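You operate a simulated robot arm through the tools that you are given. There is no shell and no other tool. Be economical: measure what you need, move in short steps, check, and stop when the job is done.

You run a simulated two-armed robot. Do the job below in one go: nothing can be reset, and whatever is moved stays where it is left.

JOB
Take the top-up bottle on the top of the press bench and put it away on the right stand top. Turn the press dial to 150 C. Take the white bottle from the top of the press bench and leave it on top of the core there. Stack the gauge block labelled "55 mm" from the top of the press bench on top of the gauge block labelled "85 mm". Open the spare drawer, put the teal tag labelled "Light" from the top of the press bench in the inside of the spare drawer, then shut the drawer. Fetch the lot tile that says "Lot 62" from the top of the tile table and set it in the inside of the suction box. Take the pale bottle and leave it on the goods nest. Put the blue canister on the floor of the tipper cradle. Put the black small tray from the top of the deep bench on the bottom shelf of the wall rack. Put the wipe from the top of the roll cabinet on top of the short roll there. Stack the blue paper roll from the top of the tool cabinet on top of the grey paper roll. Do these in any order. Set down upright: top-up bottle, bottle, pale bottle, blue canister.

Only the result counts: the job must be done as asked and must still hold three seconds after the hand-in. Knocking over, shifting, dropping, spilling or breaking anything else fails it.

ROBOT AND FRAMES
Two 7-joint arms with two-finger parallel grippers on one trunk, on a base that drives. Base frame: it is fixed to the floor where the robot stands at the start and does not move with it; the origin is under the middle of the robot, x ahead of it, y to its left, z up. Units: mm, degrees, N and s.
The left shoulder is at the start at [70, 133, 1301], the right one opposite. With the tool pointing down near the work surface each hand reaches from about 100 to 540 mm from the robot's upright axis, wherever it stands, measured 20 degrees to its own side. Places, roughly: blue canister (12x6x19 cm) [-900, -1800, 1400]; bottle [1000, -500, 750]; bottom shelf of the wall rack (25x127 cm) [-1400, -1800, 440]; core (6x6x13 cm) [500, -700, 900]; floor of the tipper cradle [600, -500, 900]; gauge block [750, 1500, 750]; goods nest (19x14 cm) [2620, 1500, 740]; inside of the spare drawer [400, 3400, 200]; inside of the suction box (26x21 cm) [-2020, 620, 600]; lot tile [2750, -750, 750]; pale bottle [2750, -500, 750]; paper roll [-9000, 10000, 1250]; press dial [600, 100, 1100]; right stand top [-2900, 2800, 700]; short roll [-8500, 10000, 1250]; small tray [-3750, -1750, 750]; spare drawer [400, 3300, 300]; teal tag [750, -500, 750]; top-up bottle [500, -250, 750]; wipe (9x6x3 cm) [-8600, 10100, 1200]. Payload 1.57 kg a hand.
The tool frame of a hand sits at the grasp point between the pads (the TCP): z along the fingers, y along the line on which they close. The tips reach 30 mm beyond it. The gripper opens to 80 mm. The fingers are 17 mm wide and 12 mm thick; the gripper's body (40 by 82 mm) begins 80 mm behind the TCP.
Orientation is that of the tool frame in the base frame, as a unit quaternion [w, x, y, z]. With the fingers straight down and closing along the base's y, the tool's x points along the base's -x, its y along +y and its z along -z.

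CONTROLS
- The arms move only by the tool step_arm. It takes "left_plan", "right_plan" or both (then of equal length, played together; a hand with none holds still); each is a list of rows, each a list of 6 numbers: the shift along the base's x, y, z in mm, then the turn, a rotation vector about the base's x, y, z in degrees. In form: [[x, y, z, ax, ay, az], ...]. A call has 1 to 8 rows; each row shifts and turns the commanded pose from where the row before left it. "left_grip" and "right_grip" are, for a hand that has rows, the gripper command, from -1 (shut) to 1 (fully open), values between in proportion, set as the call begins (left out, the last holds). A row lasts 0.2 s, in which the tool goes at most 50 mm and 8.6 degrees; a call with a longer step from one row to the next is refused whole, and so is a gripper value outside its range. Where a pose cannot be reached the arm comes as near as it can. A force on the tool above 40 N (or 10 N above the force at the start of the call, whichever is more), or a blocked arm, ends the call early, and 0.2 s more pass. Each finger travels about 153 mm/s and halts on what it meets, pressing with about 20 N; the grip force reading is that of the motor and also rises with nothing between the fingers. The clock runs only during rows and for 0.2 s after the last one: add rows that do not move to give the fingers time. The reply holds the time, the measured pose of the TCP, the force on the tool along the base axes, the opening and the grip force, in the units named above and with some noise, with the torque about the TCP (base axes, N m) and any sound that the robot's microphone picked up.
- Cameras (640 x 400 px; columns grow to the right, rows downward): "scene" is now at [131.7, -34.1, 1530.8]; the picture's right is [-0.36, -0.93, 0.00], its down [-0.51, 0.20, -0.84] and it looks along [0.78, -0.30, -0.55] (base axes); focal length 241 px, centre (320, 200). "left" rides on the left gripper at [72, 7, -122] in its tool frame; the picture's right is [-0.09, 1.00, 0.00], its down [-0.84, -0.08, -0.54] and it looks along [-0.54, -0.05, 0.84] (tool axes); focal length 238 px, centre (320, 200). "right" rides on the right gripper at [72, -7, -122] in its tool frame; the picture's right is [0.09, 1.00, 0.00], its down [-0.84, 0.08, -0.54] and it looks along [-0.54, 0.05, 0.84] (tool axes); focal length 238 px, centre (320, 200). There is no depth. A picture from a camera that has moved, and an enlarged one, comes with that camera's place and axes in the base frame and with its lens.
- camera(camera): a new picture of that camera. It takes no simulated time.
- move_column(by): slides the trunk up (or, below 0, down) by that many mm; the arms and the scene camera ride with it, the base frame stays. It gives what a move gives, with no picture.
- steer(legs): drives the robot by 1 to 6 legs, each [ahead, left, turn to the left] in mm, mm and degrees, along the robot's own axes; the way and the turn of a leg run together, so that a leg with both is an arc; at most 1500 mm and 180 degrees a leg. The arms and the cameras ride along, it lands a little off, and it stops where it bumps. It gives what a move gives.
- turn_head(pan, tilt): turns the head with the scene camera to pan (to the left, within 86 degrees either way) and tilt (down, from -29 to 69), counted from straight ahead of the robot. It gives what a move gives.
- close_up(camera, box): a new picture of the part [left, top, right, bottom] of that camera's present view, enlarged. It takes no simulated time.
- finish_job(): hands the job in; it is judged then, once.

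Go step by step. Nothing tells you exact positions but the pictures and the camera data: compare them with the known pose of the tool, close in by small moves and look again before you grip or let go. The budget is 556 turns and 364 pictures, counting those below and the enlarged ones. Unless the task says otherwise, let go and move clear before handing in, and close with one line.

The tools are called after "Emit:" as a command line: name --argument value ..., lists and objects as JSON in quotes. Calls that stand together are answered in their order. step_arm: Moves the arms, as the interface text tells. Its arguments: {"type":"object","properties":{"left_plan":{"type":"array","items":{"type":"array","items":{"type":"number"}}},"left_grip":{"type":"number"},"right_plan":{"type":"array","items":{"type":"array","items":{"type":"number"}}},"right_grip":{"type":"number"}},"required":[]} The other tools are called the same way: move_column (by) slides the trunk up or down; steer (legs) drives the base; turn_head (pan, tilt) turns the head that bears the scene camera; camera (camera) takes a picture; close_up (camera, box) takes an enlarged picture of a part of a camera's view; finish_job () hands the job in.

At the start:

```text
clock: 0.0
left_ee_pos: [330.0, 22.9, 1363.5]
left_ee_rot: [0.001, -0.001, 1.0, -0.001]
left_contact_force: [0.0, 1.3, -0.4]
left_torque: [-0.01, -0.02, 0.01]
left_width: 79.9
left_grasp_force: 0.1
right_ee_pos: [279.2, -339.3, 1389.7]
right_ee_rot: [0.0, -0.001, 1.0, 0.001]
right_contact_force: [0.2, -0.3, -0.2]
right_torque: [-0.03, 0.02, 0.0]
right_width: 80.0
right_grasp_force: 0.2
trunk travel left (down, up): [-875.0, 65.0]
robot x, y, heading: [-0.4, 2.5, 0.1]
head pan, tilt: [-21.2, 33.3]
```

scene: 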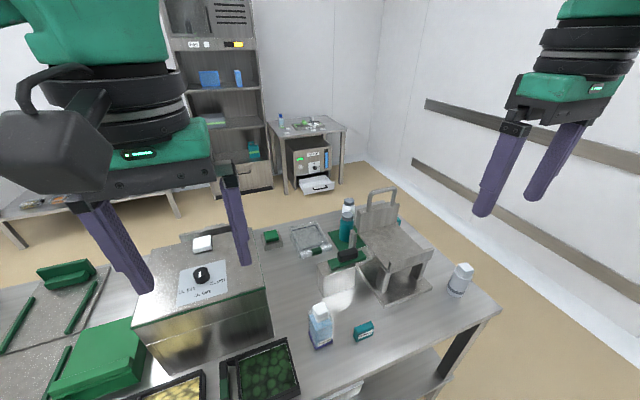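
right: 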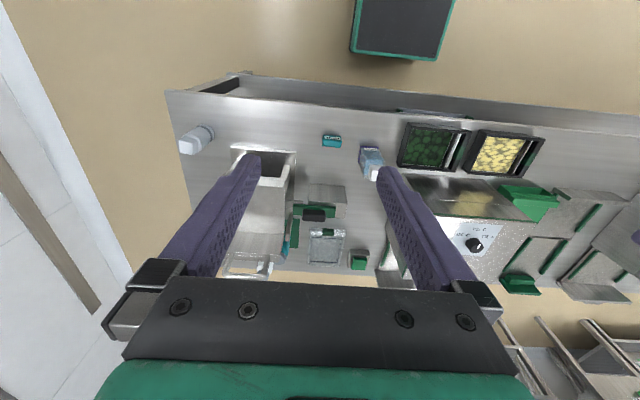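
left: 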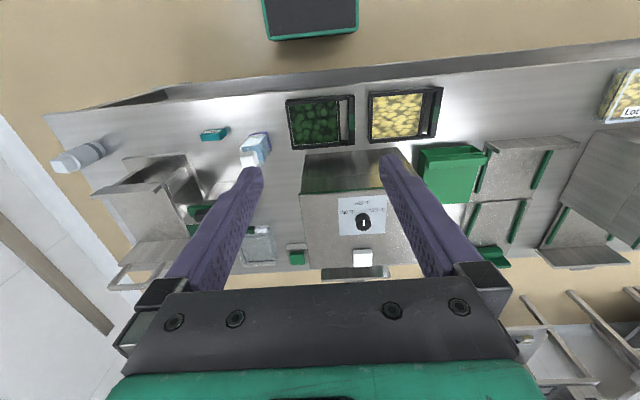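

I see the press bench ahead with the dial, bottles and tag. First I look around with the head.

Emit:
turn_head --pan -30 --tilt 50

Emit:
camera --camera "scene"

Emit:
turn_head --pan 40 --tilt 30

Emit:
camera --camera "scene"

Emit:
turn_head --pan 85 --tilt 20

Emit:
camera --camera "scene"

Emit:
turn_head --pan -85 --tilt 20

Emit:
camera --camera "scene"

```text
clock: 0.8
left_ee_pos: [329.0, 22.2, 1363.0]
left_ee_rot: [0.0, -0.001, 1.0, -0.001]
left_contact_force: [0.5, -0.3, 0.3]
left_torque: [-0.02, 0.0, 0.02]
left_width: 80.2
left_grasp_force: 0.1
right_ee_pos: [279.2, -338.3, 1389.1]
right_ee_rot: [0.0, -0.002, 1.0, 0.0]
right_contact_force: [0.0, -0.3, -0.2]
right_torque: [0.02, -0.04, 0.02]
right_width: 79.9
right_grasp_force: 0.1
trunk travel left (down, up): [-875.0, 65.0]
robot x, y, heading: [1.0, -2.8, -0.1]
head pan, tilt: [-30.0, 50.0]
```

```text
360 pictures are left
camera scene: at [115.4, -40.4, 1506.4], right [-0.5, -0.87, 0.0], down [-0.66, 0.38, -0.64], along [0.56, -0.32, -0.77], focal length 241 px, centre (320, 200)
```

scene: 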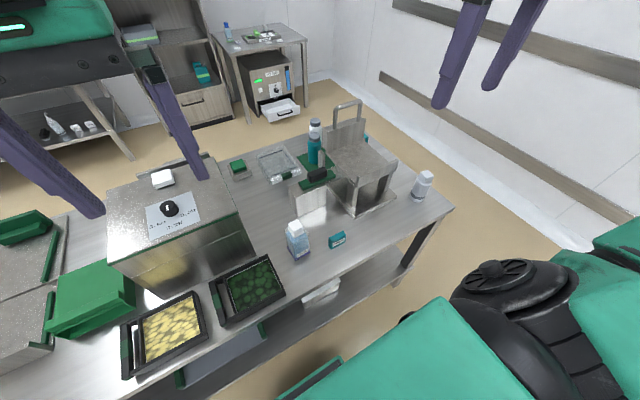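

```text
clock: 2.2
left_ee_pos: [329.3, 23.0, 1363.3]
left_ee_rot: [0.0, 0.0, 1.0, -0.001]
left_contact_force: [0.5, -0.2, -1.6]
left_torque: [0.02, 0.0, 0.0]
left_width: 80.0
left_grasp_force: 0.0
right_ee_pos: [279.1, -338.8, 1389.1]
right_ee_rot: [0.0, -0.001, 1.0, 0.0]
right_contact_force: [0.4, -0.3, -0.7]
right_torque: [-0.01, 0.0, 0.04]
right_width: 80.1
right_grasp_force: 0.0
trunk travel left (down, up): [-875.0, 65.0]
robot x, y, heading: [0.2, -1.1, 0.0]
head pan, tilt: [40.0, 30.0]
```

```text
359 pictures are left
camera scene: at [118.1, 56.2, 1535.9], right [0.64, -0.77, 0.0], down [-0.38, -0.32, -0.87], along [0.66, 0.56, -0.5], focal length 241 px, centre (320, 200)
```

scene: 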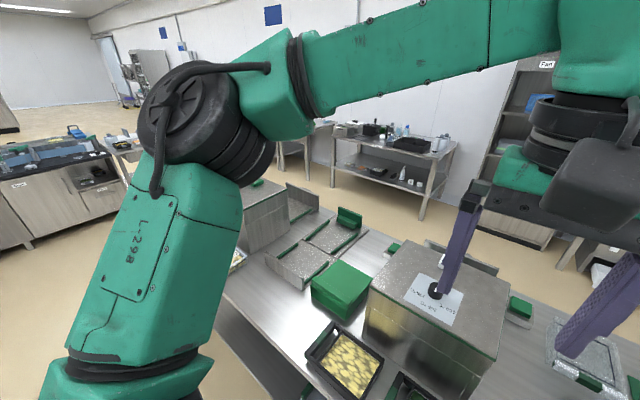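

```text
clock: 3.3
left_ee_pos: [328.7, 22.4, 1363.9]
left_ee_rot: [0.001, -0.001, 1.0, -0.001]
left_contact_force: [0.4, 0.0, -0.1]
left_torque: [0.0, 0.01, -0.01]
left_width: 80.0
left_grasp_force: 0.0
right_ee_pos: [278.5, -337.2, 1389.0]
right_ee_rot: [-0.001, 0.0, 1.0, 0.001]
right_contact_force: [-0.7, -0.8, 0.0]
right_torque: [0.03, 0.0, -0.02]
right_width: 79.9
right_grasp_force: 0.1
trunk travel left (down, up): [-875.0, 65.0]
robot x, y, heading: [1.7, -0.9, 0.2]
head pan, tilt: [85.0, 20.0]
```

```text
358 pictures are left
camera scene: at [57.0, 90.8, 1551.9], right [1.0, -0.09, 0.0], down [-0.03, -0.34, -0.94], along [0.08, 0.94, -0.34], focal length 241 px, centre (320, 200)
```

scene: 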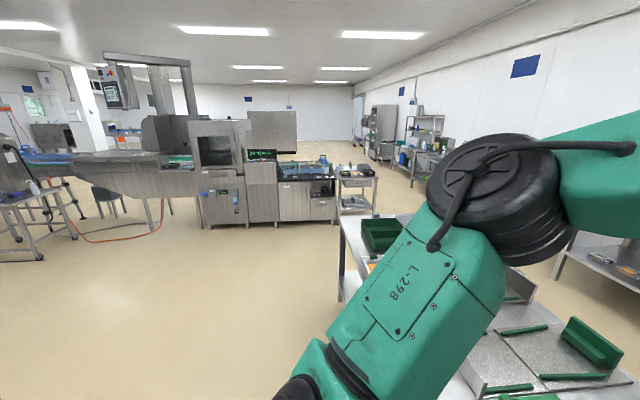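

```text
clock: 5.9
left_ee_pos: [329.6, 23.3, 1364.1]
left_ee_rot: [0.0, -0.001, 1.0, -0.001]
left_contact_force: [-0.3, 0.7, -0.2]
left_torque: [0.02, 0.01, 0.02]
left_width: 80.0
left_grasp_force: 0.1
right_ee_pos: [280.0, -339.1, 1388.5]
right_ee_rot: [0.0, -0.001, 1.0, -0.001]
right_contact_force: [-0.1, 0.1, 0.0]
right_torque: [-0.03, -0.04, 0.0]
right_width: 80.0
right_grasp_force: 0.1
trunk travel left (down, up): [-875.0, 65.0]
robot x, y, heading: [1.0, 1.3, 0.0]
head pan, tilt: [-85.0, 20.0]
```

```text
357 pictures are left
camera scene: at [56.9, -94.7, 1551.9], right [-1.0, -0.09, 0.0], down [-0.03, 0.34, -0.94], along [0.08, -0.94, -0.34], focal length 241 px, centre (320, 200)
```

scene: 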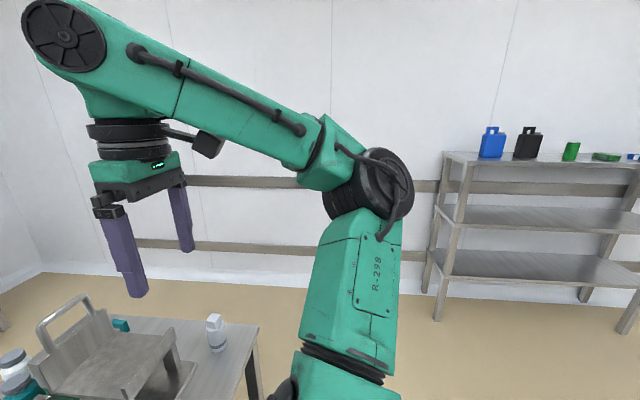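

The rack with the blue canister is to the right. Now closer looks at the right end of the bench.

Emit:
turn_head --pan -35 --tilt 45

Emit:
close_up --camera "scene" --box '[200, 80, 440, 230]'

Emit:
close_up --camera "scene" --box '[240, 180, 400, 280]'

Emit:
turn_head --pan -5 --tilt 45

Emit:
close_up --camera "scene" --box '[160, 80, 400, 230]'

Emit:
camera --camera "scene"

```text
clock: 7.1
left_ee_pos: [329.3, 22.2, 1363.6]
left_ee_rot: [-0.001, -0.001, 1.0, -0.001]
left_contact_force: [-0.3, 0.1, 0.7]
left_torque: [0.02, -0.02, 0.01]
left_width: 80.2
left_grasp_force: 0.1
right_ee_pos: [279.1, -339.0, 1388.8]
right_ee_rot: [0.0, -0.002, 1.0, 0.0]
right_contact_force: [-0.4, 0.5, -0.3]
right_torque: [0.0, -0.01, 0.02]
right_width: 80.0
right_grasp_force: 0.1
trunk travel left (down, up): [-875.0, 65.0]
robot x, y, heading: [1.0, -1.6, 0.1]
head pan, tilt: [-35.0, 45.0]
```

```text
2.67 times, centred on (320, 155) of scene
camera zoom: at [115.3, -48.6, 1513.3], right [-0.57, -0.82, 0.0], down [-0.58, 0.41, -0.71], along [0.58, -0.41, -0.71], focal length 642 px, centre (320, 320)
```

zoom: 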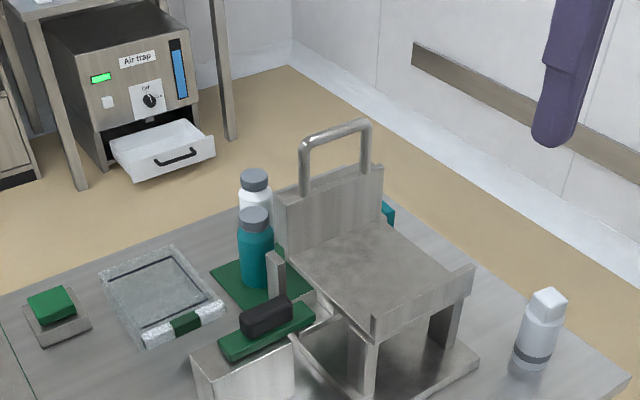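

```text
4.00 times, centred on (320, 230) of scene
camera zoom: at [115.3, -48.6, 1513.3], right [-0.57, -0.82, 0.0], down [-0.58, 0.41, -0.71], along [0.58, -0.41, -0.71], focal length 963 px, centre (320, 80)
```

zoom: 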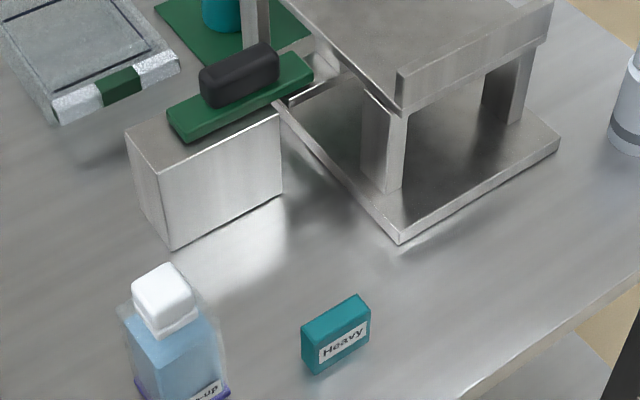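

```text
clock: 8.0
left_ee_pos: [329.7, 21.8, 1363.2]
left_ee_rot: [0.0, -0.001, 1.0, -0.001]
left_contact_force: [-0.1, 0.3, -1.3]
left_torque: [0.0, -0.03, 0.03]
left_width: 79.9
left_grasp_force: 0.1
right_ee_pos: [279.0, -339.6, 1390.1]
right_ee_rot: [0.0, -0.001, 1.0, 0.0]
right_contact_force: [0.0, -0.6, -0.2]
right_torque: [0.0, -0.01, 0.01]
right_width: 80.2
right_grasp_force: 0.1
trunk travel left (down, up): [-875.0, 65.0]
robot x, y, heading: [-1.4, 1.6, -0.1]
head pan, tilt: [-5.0, 45.0]
```

```text
2.67 times, centred on (280, 155) of scene
camera zoom: at [129.7, -9.1, 1513.3], right [-0.09, -1.0, 0.0], down [-0.7, 0.06, -0.71], along [0.7, -0.06, -0.71], focal length 642 px, centre (427, 320)
```

zoom: 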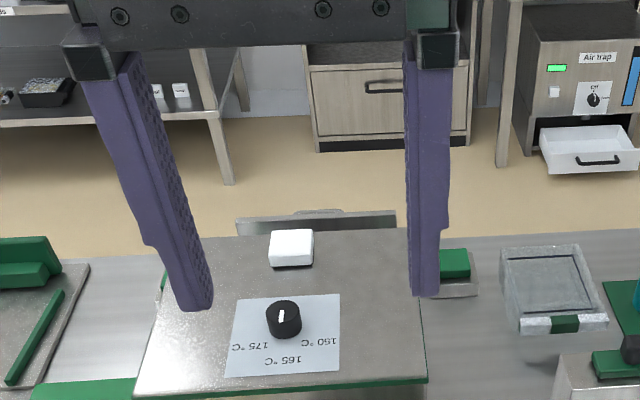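

```text
353 pictures are left
camera scene: at [129.7, -9.1, 1513.3], right [-0.09, -1.0, 0.0], down [-0.7, 0.06, -0.71], along [0.7, -0.06, -0.71], focal length 241 px, centre (320, 200)
```

scene: 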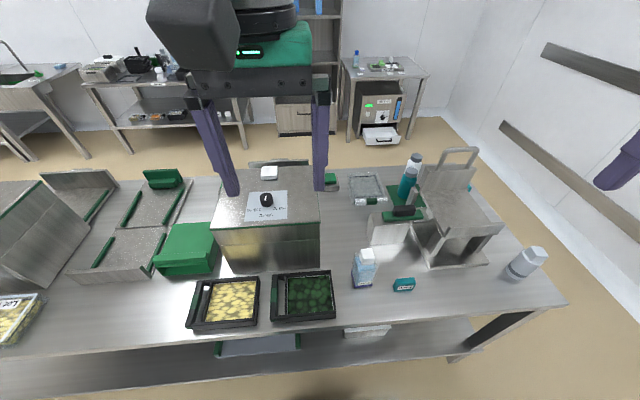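

Heavy tag, top-up bottle, cradle and dial are located roughly. I'll zoom on the dial, and on the left part of the bench.

Emit:
close_up --camera "scene" --box '[236, 180, 300, 220]'

Emit:
close_up --camera "left" --box '[310, 180, 420, 260]'

Emit:
close_up --camera "right" --box '[160, 100, 400, 280]'

```text
10.00 times, centred on (268, 200) of scene
camera zoom: at [129.7, -9.1, 1513.3], right [-0.09, -1.0, 0.0], down [-0.7, 0.06, -0.71], along [0.7, -0.06, -0.71], focal length 2408 px, centre (840, 200)
```

zoom: 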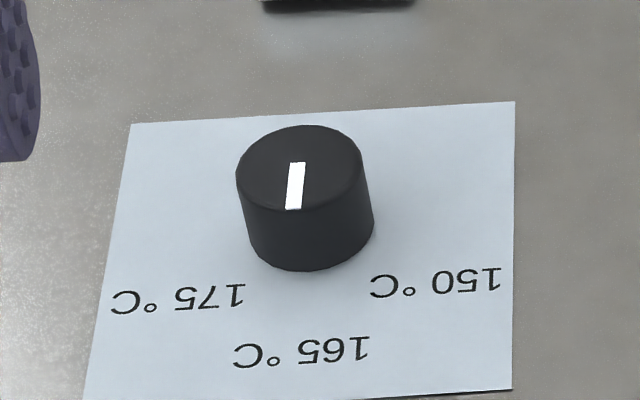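

```text
5.00 times, centred on (365, 220) of left
camera zoom: at [256.3, 29.3, 1486.3], right [0.09, 1.0, 0.0], down [0.84, -0.07, 0.54], along [0.54, -0.05, -0.84], focal length 1192 px, centre (95, 100)
```

zoom: 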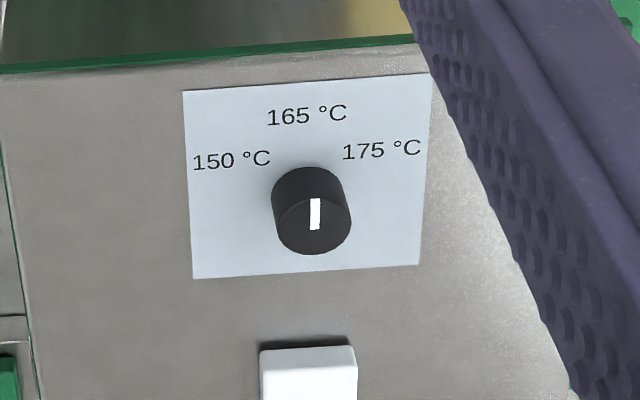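

```text
2.22 times, centred on (280, 190) of right
camera zoom: at [207.2, -345.8, 1511.7], right [-0.09, 1.0, 0.0], down [0.84, 0.08, 0.54], along [0.54, 0.05, -0.84], focal length 530 px, centre (409, 222)
```

zoom: 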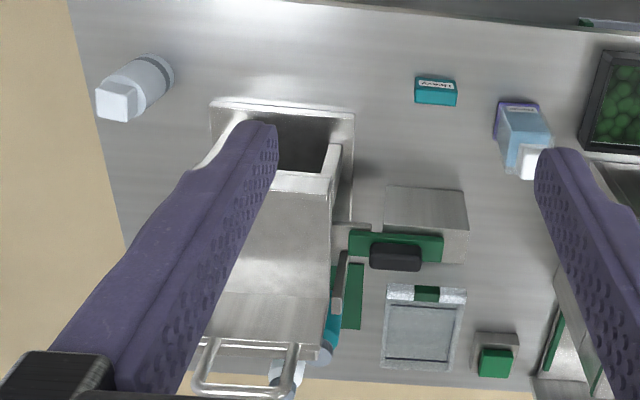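

The dial pointer is at 165 and its top is near [597, 95, 1070]; 150 lies about 57° counter-clockwise from it. I drive a little forward and bring the left hand above it.

Emit:
steer --legs '[[90, 0, 0]]'

Emit:
step_arm --left_plan '[[45, 20, 0, 0, 0, 0], [45, 20, 0, 0, 0, 0], [45, 20, 0, 0, 0, 0], [40, 13, -45, 0, 0, 0], [0, 0, -48, 0, 0, 0], [0, 0, -48, 0, 0, 0], [0, 0, 0, 0, 0, 0]]'

Emit:
camera --camera "left"

Emit:
turn_head --pan 10 --tilt 45

Emit:
camera --camera "scene"

```text
clock: 9.1
left_ee_pos: [409.8, 22.9, 1367.2]
left_ee_rot: [0.004, -0.001, 1.0, -0.002]
left_contact_force: [-1.0, 0.5, 0.1]
left_torque: [-0.03, -0.11, 0.0]
left_width: 80.2
left_grasp_force: 0.0
right_ee_pos: [358.4, -338.5, 1392.0]
right_ee_rot: [0.004, -0.001, 1.0, 0.0]
right_contact_force: [-0.4, 0.0, 0.2]
right_torque: [0.0, -0.04, 0.04]
right_width: 80.2
right_grasp_force: 0.1
trunk travel left (down, up): [-875.0, 65.0]
robot x, y, heading: [88.5, 2.2, 0.1]
head pan, tilt: [-5.0, 45.0]
```

```text
refused: row 4 steps farther than a row can; nothing moved
```

```text
349 pictures are left
camera left: at [335.0, 29.4, 1488.4], right [0.09, 1.0, 0.0], down [0.83, -0.07, 0.55], along [0.55, -0.05, -0.84], focal length 238 px, centre (320, 200)
```

left: 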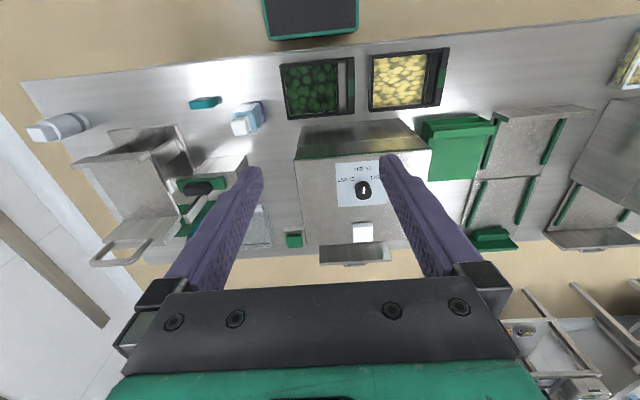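

```text
clock: 9.9
left_ee_pos: [418.2, 22.6, 1363.9]
left_ee_rot: [0.001, 0.0, 1.0, -0.001]
left_contact_force: [0.8, -0.4, -0.2]
left_torque: [0.03, 0.02, 0.0]
left_width: 80.1
left_grasp_force: 0.1
right_ee_pos: [367.6, -339.0, 1390.5]
right_ee_rot: [0.001, -0.002, 1.0, 0.0]
right_contact_force: [0.8, -0.3, -0.1]
right_torque: [0.05, 0.02, -0.02]
right_width: 79.9
right_grasp_force: 0.0
trunk travel left (down, up): [-875.0, 65.0]
robot x, y, heading: [89.4, 2.3, 0.1]
head pan, tilt: [10.0, 45.0]
```

```text
348 pictures are left
camera scene: at [217.6, 12.2, 1513.3], right [0.17, -0.98, 0.0], down [-0.7, -0.12, -0.71], along [0.7, 0.12, -0.71], focal length 241 px, centre (320, 200)
```

scene: 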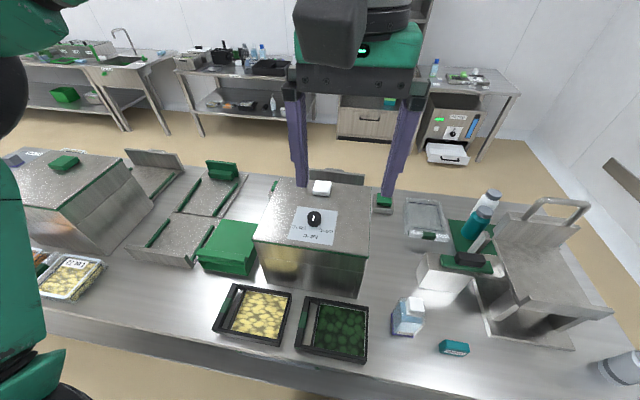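

The base went forward cleanly. Now I bring the left hand above the dial.

Emit:
step_arm --left_plan '[[44, 18, 0, 0, 0, 0], [45, 18, 0, 0, 0, 0], [45, 18, 0, 0, 0, 0], [45, 18, 0, 0, 0, 0], [0, 0, -49, 0, 0, 0], [0, 0, -49, 0, 0, 0], [0, 0, -49, 0, 0, 0], [0, 0, -49, 0, 0, 0]]'

Emit:
camera --camera "left"

Emit:
close_up --camera "scene" --box '[240, 140, 400, 240]'

```text
clock: 11.7
left_ee_pos: [598.8, 94.9, 1168.4]
left_ee_rot: [0.0, -0.001, 1.0, 0.0]
left_contact_force: [-0.1, 0.0, 0.2]
left_torque: [0.02, 0.02, 0.01]
left_width: 80.1
left_grasp_force: 0.2
right_ee_pos: [370.2, -338.0, 1391.6]
right_ee_rot: [0.001, 0.0, 1.0, -0.001]
right_contact_force: [-0.7, 0.0, -0.7]
right_torque: [0.0, 0.03, -0.02]
right_width: 80.0
right_grasp_force: 0.0
trunk travel left (down, up): [-875.0, 65.0]
robot x, y, heading: [86.5, 3.6, -0.0]
head pan, tilt: [10.0, 45.0]
```

```text
347 pictures are left
camera left: at [526.0, 101.3, 1289.7], right [0.09, 1.0, 0.0], down [0.84, -0.07, 0.54], along [0.54, -0.05, -0.84], focal length 238 px, centre (320, 200)
```

left: 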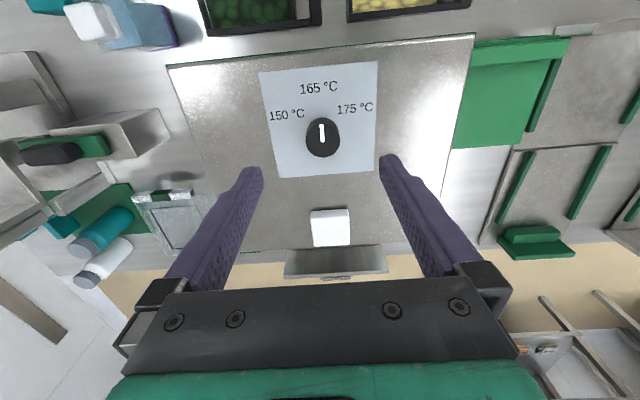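

```text
4.00 times, centred on (320, 190) of scene
camera zoom: at [219.1, 12.9, 1513.2], right [0.17, -0.98, 0.0], down [-0.7, -0.12, -0.71], along [0.7, 0.12, -0.71], focal length 963 px, centre (320, 240)
```

zoom: 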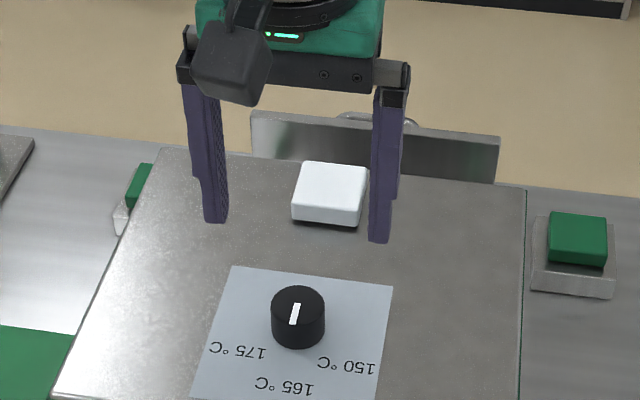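

Position matches the knob. I lower, grip it, and look.

Emit:
step_arm --left_plan '[[-2, 0, -40, 0, 0, 0], [0, 0, -30, 0, 0, 0], [0, 0, -14, 0, 0, 0], [0, 0, 0, 0, 0, 0]]'

Emit:
camera --camera "left"

Emit:
close_up --camera "scene" --box '[240, 140, 400, 240]'

```text
clock: 12.7
left_ee_pos: [594.1, 95.3, 1083.2]
left_ee_rot: [0.001, -0.001, 1.0, 0.0]
left_contact_force: [0.4, -1.4, -0.2]
left_torque: [0.03, 0.0, 0.02]
left_width: 79.8
left_grasp_force: 0.1
right_ee_pos: [368.7, -339.1, 1390.1]
right_ee_rot: [0.0, -0.001, 1.0, -0.001]
right_contact_force: [0.0, -0.3, -0.9]
right_torque: [0.03, -0.01, 0.01]
right_width: 80.3
right_grasp_force: 0.1
trunk travel left (down, up): [-875.0, 65.0]
robot x, y, heading: [88.8, 0.1, 0.0]
head pan, tilt: [10.0, 45.0]
```

```text
345 pictures are left
camera left: at [522.4, 101.3, 1206.0], right [0.09, 1.0, 0.0], down [0.84, -0.07, 0.54], along [0.54, -0.05, -0.84], focal length 238 px, centre (320, 200)
```

left: 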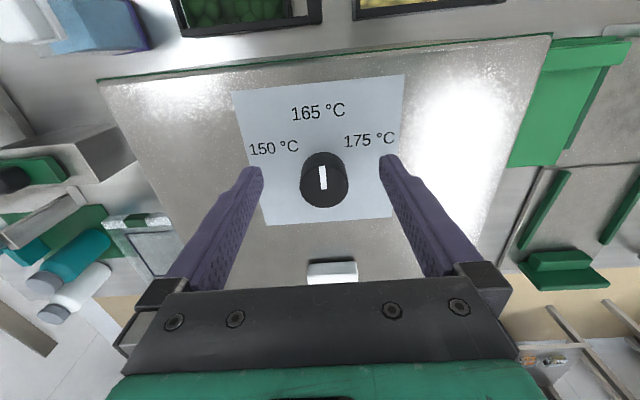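

```text
4.00 times, centred on (320, 190) of scene
camera zoom: at [217.6, 12.1, 1513.3], right [0.17, -0.98, 0.0], down [-0.7, -0.12, -0.71], along [0.7, 0.12, -0.71], focal length 963 px, centre (320, 240)
```

zoom: 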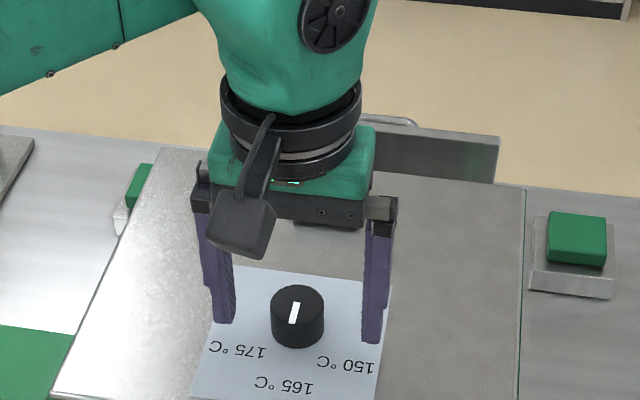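

Aligned; I close on the knob.

Emit:
step_arm --left_plan '[[1, 1, 0, 0, 0, 0], [0, 0, 0, 0, 0, 0], [0, 0, 0, 0, 0, 0]]' --left_grip -1

Emit:
step_arm --left_plan '[[0, 0, 0, 0, 0, 8], [0, 0, 0, 0, 0, 8], [0, 0, 0, 0, 0, 8], [0, 0, 0, 0, 0, 8], [0, 0, 0, 0, 0, 8], [0, 0, 0, 0, 0, 8], [0, 0, 0, 0, 0, 8], [0, 0, 0, 0, 0, 0]]'

Emit:
close_up --camera "left" --box '[220, 90, 420, 240]'

Emit:
close_up --camera "scene" --box '[240, 160, 400, 260]'

```text
clock: 13.5
left_ee_pos: [596.2, 96.0, 1083.7]
left_ee_rot: [0.0, -0.002, 1.0, -0.001]
left_contact_force: [-0.7, 3.1, -1.2]
left_torque: [0.13, -0.05, 0.07]
left_width: 33.1
left_grasp_force: 41.1
right_ee_pos: [368.4, -337.5, 1389.4]
right_ee_rot: [0.0, -0.002, 1.0, 0.0]
right_contact_force: [0.2, 0.5, 0.5]
right_torque: [-0.01, -0.03, 0.0]
right_width: 79.9
right_grasp_force: 0.1
trunk travel left (down, up): [-875.0, 65.0]
robot x, y, heading: [88.4, -3.9, 0.1]
head pan, tilt: [10.0, 45.0]
```

```text
clock: 15.3
left_ee_pos: [601.0, 90.3, 1084.0]
left_ee_rot: [0.001, -0.471, 0.882, -0.001]
left_contact_force: [12.3, -16.2, 0.8]
left_torque: [-1.25, 0.24, -0.11]
left_width: 33.3
left_grasp_force: 40.7
right_ee_pos: [373.0, -344.8, 1386.6]
right_ee_rot: [-0.002, 0.0, 1.0, 0.002]
right_contact_force: [0.8, 0.4, -0.2]
right_torque: [-0.02, -0.02, 0.0]
right_width: 80.2
right_grasp_force: 0.0
trunk travel left (down, up): [-875.0, 65.0]
robot x, y, heading: [91.5, -7.5, 0.0]
head pan, tilt: [10.0, 45.0]
```

```text
2.67 times, centred on (320, 165) of left
camera zoom: at [553.2, 34.1, 1206.0], right [-0.78, 0.63, 0.0], down [0.53, 0.65, 0.54], along [0.34, 0.42, -0.84], focal length 636 px, centre (320, 293)
```

zoom: 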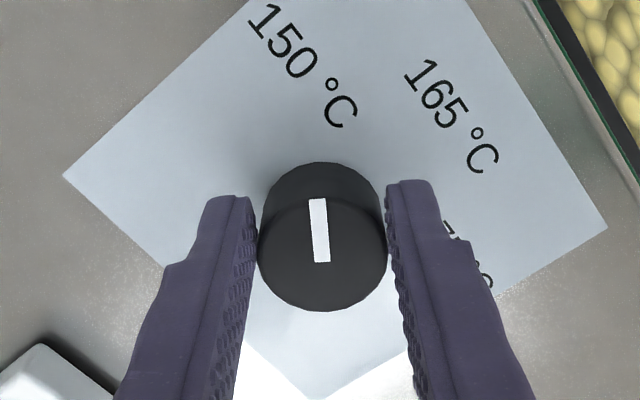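

```text
4.00 times, centred on (320, 210) of scene
camera zoom: at [222.8, 6.1, 1513.0], right [0.17, -0.98, 0.0], down [-0.7, -0.12, -0.71], along [0.69, 0.13, -0.71], focal length 963 px, centre (320, 160)
```

zoom: 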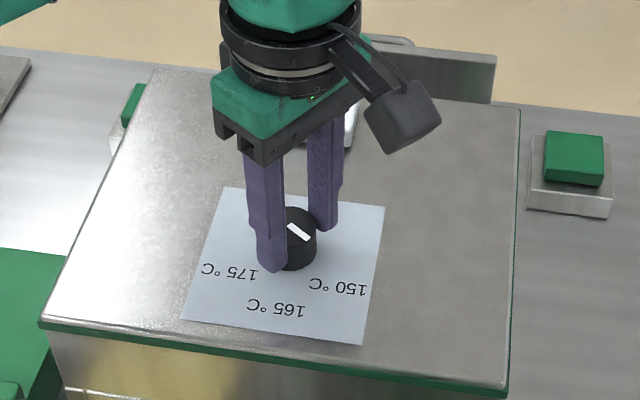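

The knob followed, pointing near 150; I add a few degrees, release and lift to verify.

Emit:
step_arm --left_plan '[[0, 0, 0, 0, 0, 4], [0, 0, 0, 0, 0, 0]]'

Emit:
step_arm --left_plan '[[0, 0, 0, 0, 0, 0], [0, 0, 0, 0, 0, 0], [0, 0, 0, 0, 0, 0], [0, 0, 40, 0, 0, 0], [0, 0, 40, 0, 0, 0]]' --left_grip 1

Emit:
close_up --camera "left" --box '[220, 60, 420, 210]'

Emit:
close_up --camera "scene" --box '[280, 200, 360, 250]'

```text
clock: 15.9
left_ee_pos: [600.6, 89.9, 1084.5]
left_ee_rot: [0.002, -0.501, 0.865, 0.0]
left_contact_force: [14.6, -18.2, 5.6]
left_torque: [-1.23, 0.06, -0.15]
left_width: 33.0
left_grasp_force: 41.1
right_ee_pos: [372.8, -346.1, 1387.6]
right_ee_rot: [-0.003, -0.001, 1.0, 0.002]
right_contact_force: [0.6, -0.4, 1.3]
right_torque: [0.01, 0.02, 0.0]
right_width: 79.8
right_grasp_force: 0.1
trunk travel left (down, up): [-875.0, 65.0]
robot x, y, heading: [90.1, 1.0, 0.0]
head pan, tilt: [10.0, 45.0]
```

```text
clock: 17.1
left_ee_pos: [595.4, 94.9, 1164.8]
left_ee_rot: [0.001, -0.501, 0.865, 0.0]
left_contact_force: [0.2, 0.4, 0.2]
left_torque: [0.0, -0.01, -0.02]
left_width: 79.9
left_grasp_force: 0.0
right_ee_pos: [368.0, -339.8, 1389.3]
right_ee_rot: [0.001, -0.001, 1.0, 0.001]
right_contact_force: [0.3, -0.2, -0.7]
right_torque: [-0.01, 0.03, -0.02]
right_width: 80.1
right_grasp_force: 0.1
trunk travel left (down, up): [-875.0, 65.0]
robot x, y, heading: [89.8, 1.1, -0.2]
head pan, tilt: [10.0, 45.0]
```

```text
2.67 times, centred on (320, 135) of left
camera zoom: at [552.6, 35.6, 1286.5], right [-0.82, 0.58, 0.0], down [0.48, 0.69, 0.54], along [0.31, 0.44, -0.84], focal length 636 px, centre (320, 373)
```

zoom: 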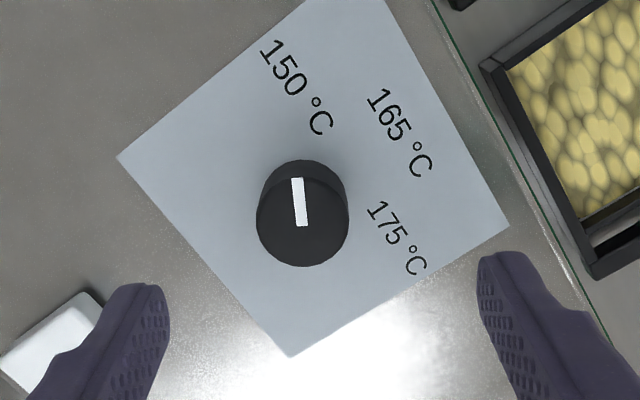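

```text
8.00 times, centred on (320, 225) of scene
camera zoom: at [217.3, 11.2, 1513.3], right [0.17, -0.98, 0.0], down [-0.7, -0.12, -0.71], along [0.7, 0.12, -0.71], focal length 1926 px, centre (320, 0)
```

zoom: 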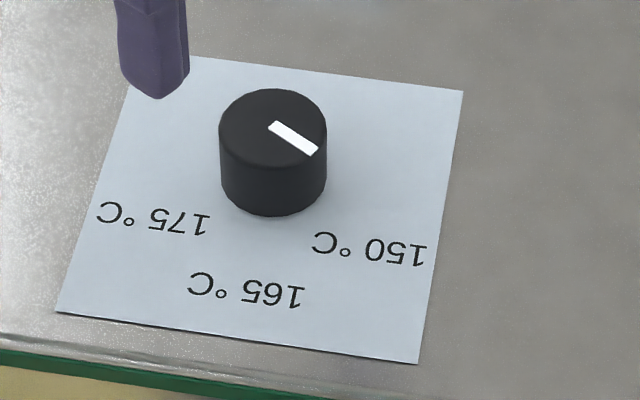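

The dial is at 150 °C. Next the top-up bottle: I retract the left hand and move the right hand over it to look.

Emit:
step_arm --left_plan '[[0, 0, 45, 0, 0, -8], [0, 0, 45, 0, 0, -8], [0, 0, 45, 0, 0, -8], [-30, 0, 35, 0, 0, -8], [-45, 0, 20, 0, 0, -8], [-45, 0, 0, 0, 0, -8], [-45, 0, 0, 0, 0, -8], [-10, 0, 0, 0, 0, -4]]' --right_plan '[[13, 15, -45, 0, 0, 0], [13, 15, -45, 0, 0, 0], [13, 15, -45, 0, 0, 0], [13, 15, -45, 0, 0, 0], [13, 15, -25, 0, 0, 0], [13, 15, 0, 0, 0, 0], [13, 20, 0, 0, 0, 0], [9, 20, 0, 0, 0, 0]]'

Emit:
camera --camera "right"

Emit:
turn_head --pan -20 --tilt 50

Emit:
camera --camera "scene"

```text
clock: 18.9
left_ee_pos: [421.7, 97.1, 1354.2]
left_ee_rot: [-0.001, 0.0, 1.0, -0.001]
left_contact_force: [-0.5, 1.2, 0.3]
left_torque: [-0.05, 0.0, -0.01]
left_width: 80.3
left_grasp_force: 0.0
right_ee_pos: [468.9, -206.5, 1184.4]
right_ee_rot: [0.0, -0.001, 1.0, 0.0]
right_contact_force: [0.2, 0.3, 0.8]
right_torque: [-0.03, -0.01, 0.02]
right_width: 79.7
right_grasp_force: 0.1
trunk travel left (down, up): [-875.0, 65.0]
robot x, y, heading: [89.8, 1.3, -0.0]
head pan, tilt: [10.0, 45.0]
```

```text
339 pictures are left
camera right: at [397.1, -214.2, 1306.9], right [-0.09, 1.0, 0.0], down [0.84, 0.08, 0.54], along [0.54, 0.05, -0.84], focal length 238 px, centre (320, 200)
```

right: 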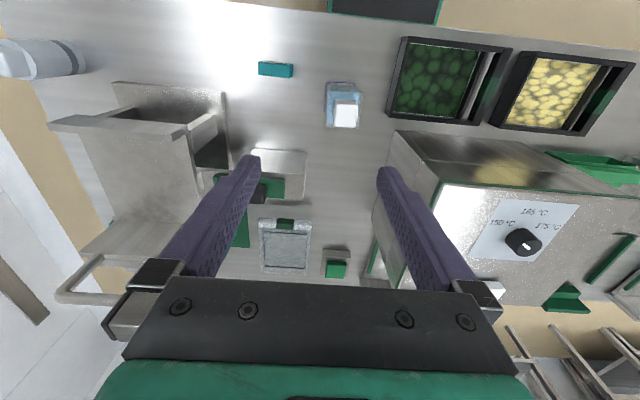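

```text
clock: 19.9
left_ee_pos: [421.9, 95.1, 1354.8]
left_ee_rot: [0.0, -0.002, 1.0, -0.001]
left_contact_force: [-0.5, -0.1, -0.3]
left_torque: [0.0, -0.01, -0.02]
left_width: 80.0
left_grasp_force: 0.1
right_ee_pos: [468.6, -209.5, 1185.2]
right_ee_rot: [0.0, -0.001, 1.0, 0.001]
right_contact_force: [-0.7, -0.8, -0.4]
right_torque: [0.01, 0.0, -0.05]
right_width: 79.9
right_grasp_force: 0.1
trunk travel left (down, up): [-875.0, 65.0]
robot x, y, heading: [87.9, 1.0, 0.0]
head pan, tilt: [-20.0, 50.0]
```

```text
338 pictures are left
camera scene: at [210.2, -28.3, 1506.4], right [-0.34, -0.94, 0.0], down [-0.72, 0.26, -0.64], along [0.6, -0.22, -0.77], focal length 241 px, centre (320, 200)
```

scene: 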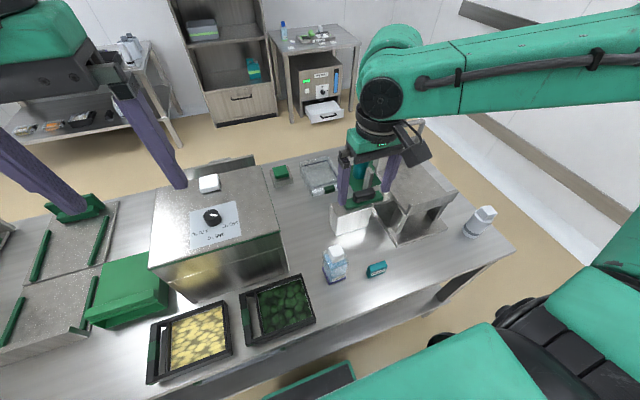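

The top-up bottle's cap is at about [476, -170, 950]. I move over it and look.

Emit:
step_arm --right_plan '[[7, 38, 0, 0, 0, 0], [0, 0, -45, 0, 0, 0], [0, 0, -45, 0, 0, 0], [0, 0, -20, 0, 0, 0]]'

Emit:
camera --camera "right"

Emit:
close_up --camera "scene" --box '[260, 160, 420, 300]'

```text
clock: 20.9
left_ee_pos: [423.4, 96.6, 1356.4]
left_ee_rot: [0.0, -0.001, 1.0, -0.001]
left_contact_force: [0.2, 0.5, -0.3]
left_torque: [0.0, 0.02, -0.01]
left_width: 80.0
left_grasp_force: 0.0
right_ee_pos: [476.0, -169.3, 1075.0]
right_ee_rot: [0.0, -0.001, 1.0, 0.0]
right_contact_force: [-0.4, 0.9, 0.8]
right_torque: [-0.02, 0.04, 0.02]
right_width: 80.1
right_grasp_force: 0.1
trunk travel left (down, up): [-875.0, 65.0]
robot x, y, heading: [87.4, 1.4, -0.0]
head pan, tilt: [-20.0, 50.0]
```

```text
337 pictures are left
camera right: at [403.9, -176.5, 1196.4], right [-0.09, 1.0, 0.0], down [0.84, 0.08, 0.54], along [0.54, 0.05, -0.84], focal length 238 px, centre (320, 200)
```

right: 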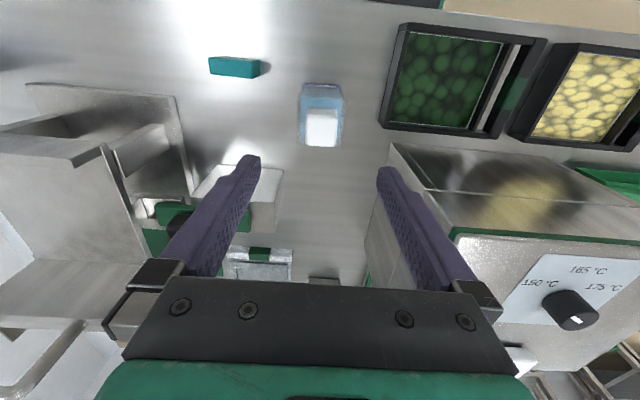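

```text
2.86 times, centred on (340, 230) of scene
camera zoom: at [210.8, -27.3, 1506.3], right [-0.34, -0.94, 0.0], down [-0.72, 0.26, -0.64], along [0.6, -0.22, -0.77], focal length 688 px, centre (263, 114)
```

zoom: 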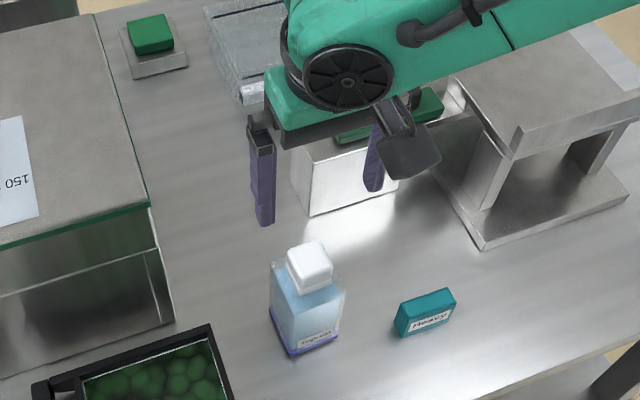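

Cap top about z 927, body ~63 mm wide. I descend to just above it and check the alignment.

Emit:
step_arm --right_plan '[[5, -1, -40, 0, 0, 0], [0, 0, -40, 0, 0, 0], [0, 0, -30, 0, 0, 0], [0, 0, 0, 0, 0, 0]]'

Emit:
camera --camera "right"

Emit:
close_up --camera "scene" --box '[260, 180, 420, 300]'

```text
clock: 21.9
left_ee_pos: [422.0, 94.4, 1355.2]
left_ee_rot: [0.001, -0.001, 1.0, -0.001]
left_contact_force: [0.1, -0.2, 0.3]
left_torque: [0.01, -0.03, 0.03]
left_width: 80.1
left_grasp_force: 0.2
right_ee_pos: [479.9, -170.7, 965.5]
right_ee_rot: [0.001, -0.001, 1.0, 0.0]
right_contact_force: [0.1, 0.2, 0.2]
right_torque: [0.0, 0.0, 0.01]
right_width: 79.8
right_grasp_force: 0.2
trunk travel left (down, up): [-875.0, 65.0]
robot x, y, heading: [90.1, 2.4, -0.1]
head pan, tilt: [-20.0, 50.0]
```

```text
335 pictures are left
camera right: at [408.0, -178.0, 1087.3], right [-0.09, 1.0, 0.0], down [0.84, 0.08, 0.54], along [0.54, 0.05, -0.84], focal length 238 px, centre (320, 200)
```

right: 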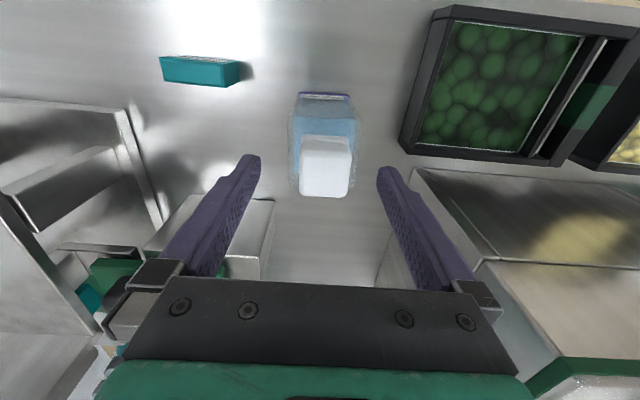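

```text
3.33 times, centred on (340, 240) of scene
camera zoom: at [209.9, -28.3, 1506.4], right [-0.34, -0.94, 0.0], down [-0.72, 0.26, -0.64], along [0.6, -0.22, -0.77], focal length 803 px, centre (253, 67)
```

zoom: 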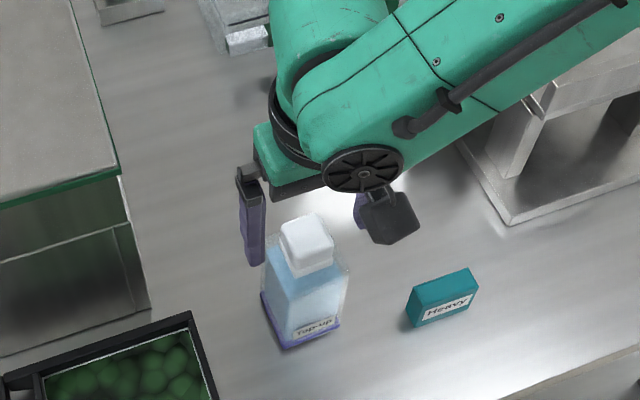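

Well aligned. I descend around the body and grip.

Emit:
step_arm --right_plan '[[0, 3, -40, 0, 0, 0], [0, 0, -40, 0, 0, 0], [0, 0, -20, 0, 0, 0], [0, 0, 0, 0, 0, 0]]'

Emit:
camera --camera "right"

```text
clock: 22.9
left_ee_pos: [422.2, 96.6, 1354.5]
left_ee_rot: [0.0, -0.001, 1.0, -0.001]
left_contact_force: [0.3, -0.1, 0.5]
left_torque: [-0.03, -0.01, 0.02]
left_width: 80.0
left_grasp_force: 0.0
right_ee_pos: [463.8, -190.8, 907.7]
right_ee_rot: [0.0, -0.002, 1.0, 0.0]
right_contact_force: [0.0, 1.2, 1.0]
right_torque: [-0.01, -0.04, 0.06]
right_width: 80.0
right_grasp_force: 0.0
right hand out of reach, approached as far as the arm can: row 2, 3
trunk travel left (down, up): [-875.0, 65.0]
robot x, y, heading: [86.7, 2.1, 0.3]
head pan, tilt: [-20.0, 50.0]
```

```text
333 pictures are left
camera right: at [392.0, -198.3, 1029.2], right [-0.09, 1.0, 0.0], down [0.84, 0.08, 0.54], along [0.54, 0.05, -0.84], focal length 238 px, centre (320, 200)
```

right: 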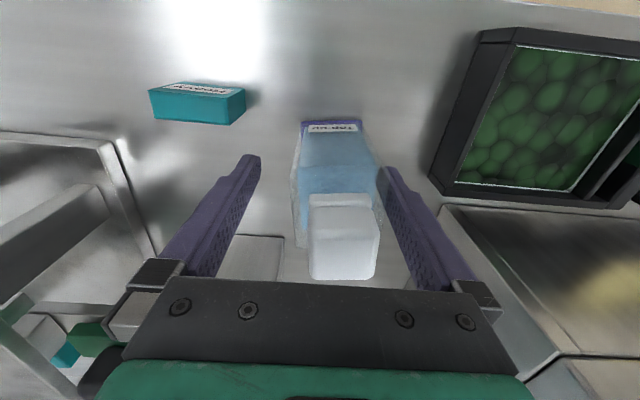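

The arm ran out of downward reach, so I go back up and lower the trunk instead.

Emit:
step_arm --right_plan '[[0, 0, 40, 0, 0, 0], [0, 0, 40, 0, 0, 0], [0, 0, 20, 0, 0, 0], [0, 0, 0, 0, 0, 0]]'

```text
clock: 23.9
left_ee_pos: [422.4, 96.3, 1355.7]
left_ee_rot: [0.0, 0.0, 1.0, -0.001]
left_contact_force: [-0.1, 0.5, 0.8]
left_torque: [-0.02, -0.03, -0.03]
left_width: 79.9
left_grasp_force: 0.1
right_ee_pos: [464.3, -192.1, 1006.1]
right_ee_rot: [0.001, -0.001, 1.0, 0.0]
right_contact_force: [-0.6, -0.2, -0.4]
right_torque: [0.02, 0.01, -0.01]
right_width: 79.7
right_grasp_force: 0.0
trunk travel left (down, up): [-875.0, 65.0]
robot x, y, heading: [88.6, 1.7, 0.1]
head pan, tilt: [-20.0, 50.0]
```

Emit:
step_arm --right_plan '[[17, 24, 0, 0, 0, 0], [0, 0, 0, 0, 0, 0]]'

Emit:
move_column --by -60

Emit:
camera --camera "right"

```text
clock: 24.4
left_ee_pos: [422.0, 96.3, 1354.8]
left_ee_rot: [0.0, -0.001, 1.0, -0.001]
left_contact_force: [1.1, 0.6, -0.1]
left_torque: [0.0, -0.03, 0.01]
left_width: 79.8
left_grasp_force: 0.1
right_ee_pos: [482.4, -168.0, 1007.8]
right_ee_rot: [0.0, -0.001, 1.0, 0.0]
right_contact_force: [0.2, 0.7, 0.1]
right_torque: [-0.01, 0.0, 0.0]
right_width: 80.0
right_grasp_force: 0.0
trunk travel left (down, up): [-875.0, 65.0]
robot x, y, heading: [89.6, 0.7, 0.3]
head pan, tilt: [-20.0, 50.0]
```

```text
clock: 25.4
left_ee_pos: [421.3, 95.7, 1294.6]
left_ee_rot: [0.001, -0.001, 1.0, -0.001]
left_contact_force: [0.3, 0.0, -0.3]
left_torque: [-0.02, -0.04, 0.03]
left_width: 79.8
left_grasp_force: 0.0
right_ee_pos: [481.3, -168.1, 946.7]
right_ee_rot: [-0.001, -0.002, 1.0, 0.0]
right_contact_force: [0.5, -0.2, 0.1]
right_torque: [-0.04, 0.02, 0.02]
right_width: 80.0
right_grasp_force: 0.1
trunk travel left (down, up): [-815.0, 125.0]
robot x, y, heading: [85.4, 0.3, -0.1]
head pan, tilt: [-20.0, 50.0]
```

```text
332 pictures are left
camera right: at [409.2, -175.0, 1069.1], right [-0.09, 1.0, 0.0], down [0.84, 0.08, 0.54], along [0.54, 0.05, -0.84], focal length 238 px, centre (320, 200)
```

right: 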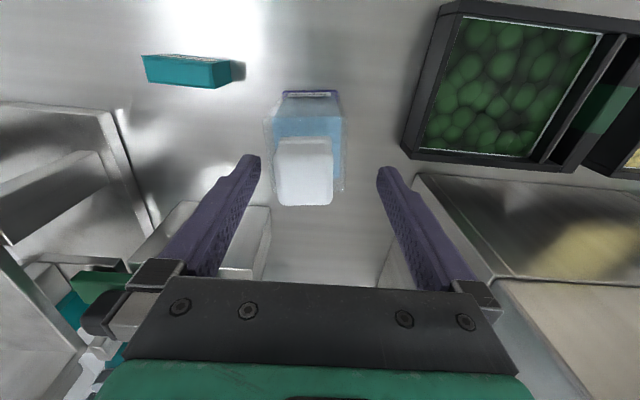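

The finger had nudged the bottle slightly toward −y; it still stands. I re-centre and check.

Emit:
step_arm --right_plan '[[0, -13, 0, 0, 0, 0], [0, 0, 0, 0, 0, 0]]'

Emit:
camera --camera "right"

```text
clock: 26.1
left_ee_pos: [421.3, 95.9, 1295.3]
left_ee_rot: [0.0, -0.001, 1.0, -0.001]
left_contact_force: [-0.3, 0.3, -0.3]
left_torque: [-0.04, -0.01, 0.01]
left_width: 80.1
left_grasp_force: 0.1
right_ee_pos: [479.9, -180.7, 947.4]
right_ee_rot: [0.0, -0.002, 1.0, 0.001]
right_contact_force: [0.0, 0.6, 0.3]
right_torque: [0.0, -0.04, 0.0]
right_width: 79.9
right_grasp_force: 0.0
trunk travel left (down, up): [-815.0, 125.0]
robot x, y, heading: [89.8, -1.1, -0.2]
head pan, tilt: [-20.0, 50.0]
```

```text
331 pictures are left
camera right: at [409.0, -188.4, 1069.2], right [-0.1, 1.0, 0.0], down [0.84, 0.08, 0.54], along [0.54, 0.05, -0.84], focal length 238 px, centre (320, 200)
```

right: 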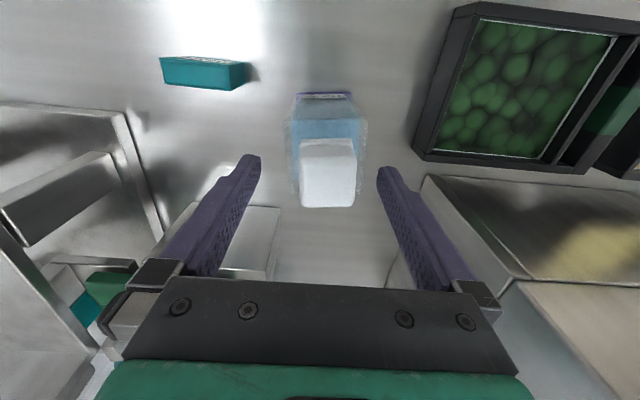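

Emit:
step_arm --right_plan '[[2, 4, 0, 0, 0, 0], [0, 0, 0, 0, 0, 0]]'

Emit:
move_column --by -50

Emit:
camera --camera "right"

```text
clock: 26.6
left_ee_pos: [422.0, 95.7, 1293.9]
left_ee_rot: [0.0, -0.001, 1.0, -0.001]
left_contact_force: [-0.7, -0.3, 0.0]
left_torque: [-0.05, 0.01, -0.02]
left_width: 79.9
left_grasp_force: 0.0
right_ee_pos: [484.2, -176.9, 947.3]
right_ee_rot: [0.001, -0.001, 1.0, 0.0]
right_contact_force: [0.0, -0.5, -1.1]
right_torque: [-0.02, 0.03, -0.02]
right_width: 79.9
right_grasp_force: 0.1
trunk travel left (down, up): [-815.0, 125.0]
robot x, y, heading: [92.0, 0.3, -0.2]
head pan, tilt: [-20.0, 50.0]
```

```text
clock: 27.6
left_ee_pos: [421.2, 95.0, 1245.3]
left_ee_rot: [0.001, 0.0, 1.0, -0.001]
left_contact_force: [0.3, 0.5, 0.1]
left_torque: [0.0, -0.01, 0.0]
left_width: 80.0
left_grasp_force: 0.1
right_ee_pos: [483.2, -178.2, 897.8]
right_ee_rot: [0.0, -0.002, 1.0, -0.001]
right_contact_force: [0.7, 0.6, -0.5]
right_torque: [0.01, 0.03, -0.02]
right_width: 79.8
right_grasp_force: 0.1
trunk travel left (down, up): [-765.0, 175.0]
robot x, y, heading: [90.6, 1.9, -0.0]
head pan, tilt: [-20.0, 50.0]
```

```text
330 pictures are left
camera right: at [410.9, -184.3, 1019.3], right [-0.09, 1.0, 0.0], down [0.84, 0.08, 0.54], along [0.54, 0.05, -0.84], focal length 238 px, centre (320, 200)
```

right: 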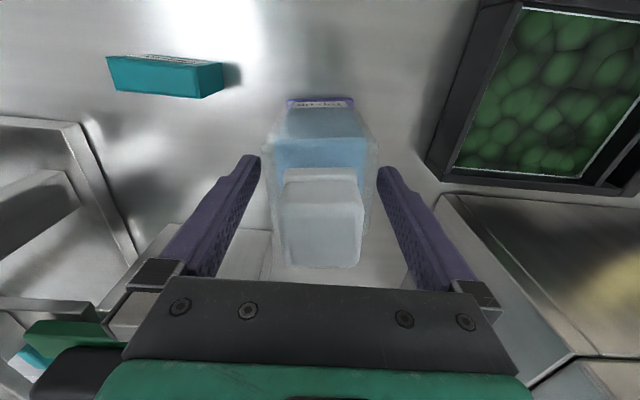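

Emit:
move_column --by -28

Emit:
step_arm --right_plan '[[0, 0, 0, 0, 0, 0], [0, 0, 0, 0, 0, 0], [0, 0, 0, 0, 0, 0]]' --right_grip -1

Emit:
camera --camera "right"

```text
clock: 28.3
left_ee_pos: [421.2, 96.3, 1217.0]
left_ee_rot: [0.0, -0.001, 1.0, -0.001]
left_contact_force: [-0.3, 1.3, -0.4]
left_torque: [0.01, -0.04, -0.02]
left_width: 80.1
left_grasp_force: 0.1
right_ee_pos: [481.8, -177.4, 869.1]
right_ee_rot: [0.002, -0.002, 1.0, 0.001]
right_contact_force: [0.8, -0.2, 2.6]
right_torque: [0.01, 0.09, -0.01]
right_width: 80.1
right_grasp_force: 0.0
trunk travel left (down, up): [-737.0, 203.0]
robot x, y, heading: [88.7, -5.4, 0.0]
head pan, tilt: [-20.0, 50.0]
```

```text
clock: 29.1
left_ee_pos: [422.3, 95.9, 1216.7]
left_ee_rot: [0.0, -0.001, 1.0, 0.0]
left_contact_force: [-0.9, -0.3, -0.1]
left_torque: [-0.01, 0.04, -0.04]
left_width: 80.0
left_grasp_force: 0.0
right_ee_pos: [483.1, -177.0, 868.6]
right_ee_rot: [0.0, -0.002, 1.0, 0.0]
right_contact_force: [2.5, 0.1, 4.2]
right_torque: [0.02, 0.1, 0.03]
right_width: 57.6
right_grasp_force: 19.9
trunk travel left (down, up): [-737.0, 203.0]
robot x, y, heading: [91.8, -1.1, 0.1]
head pan, tilt: [-20.0, 50.0]
```

```text
329 pictures are left
camera right: at [411.4, -184.1, 991.3], right [-0.09, 1.0, 0.0], down [0.84, 0.08, 0.54], along [0.54, 0.05, -0.84], focal length 238 px, centre (320, 200)
```

right: 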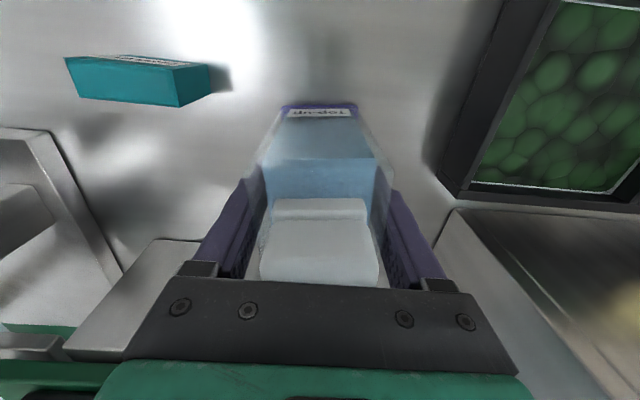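

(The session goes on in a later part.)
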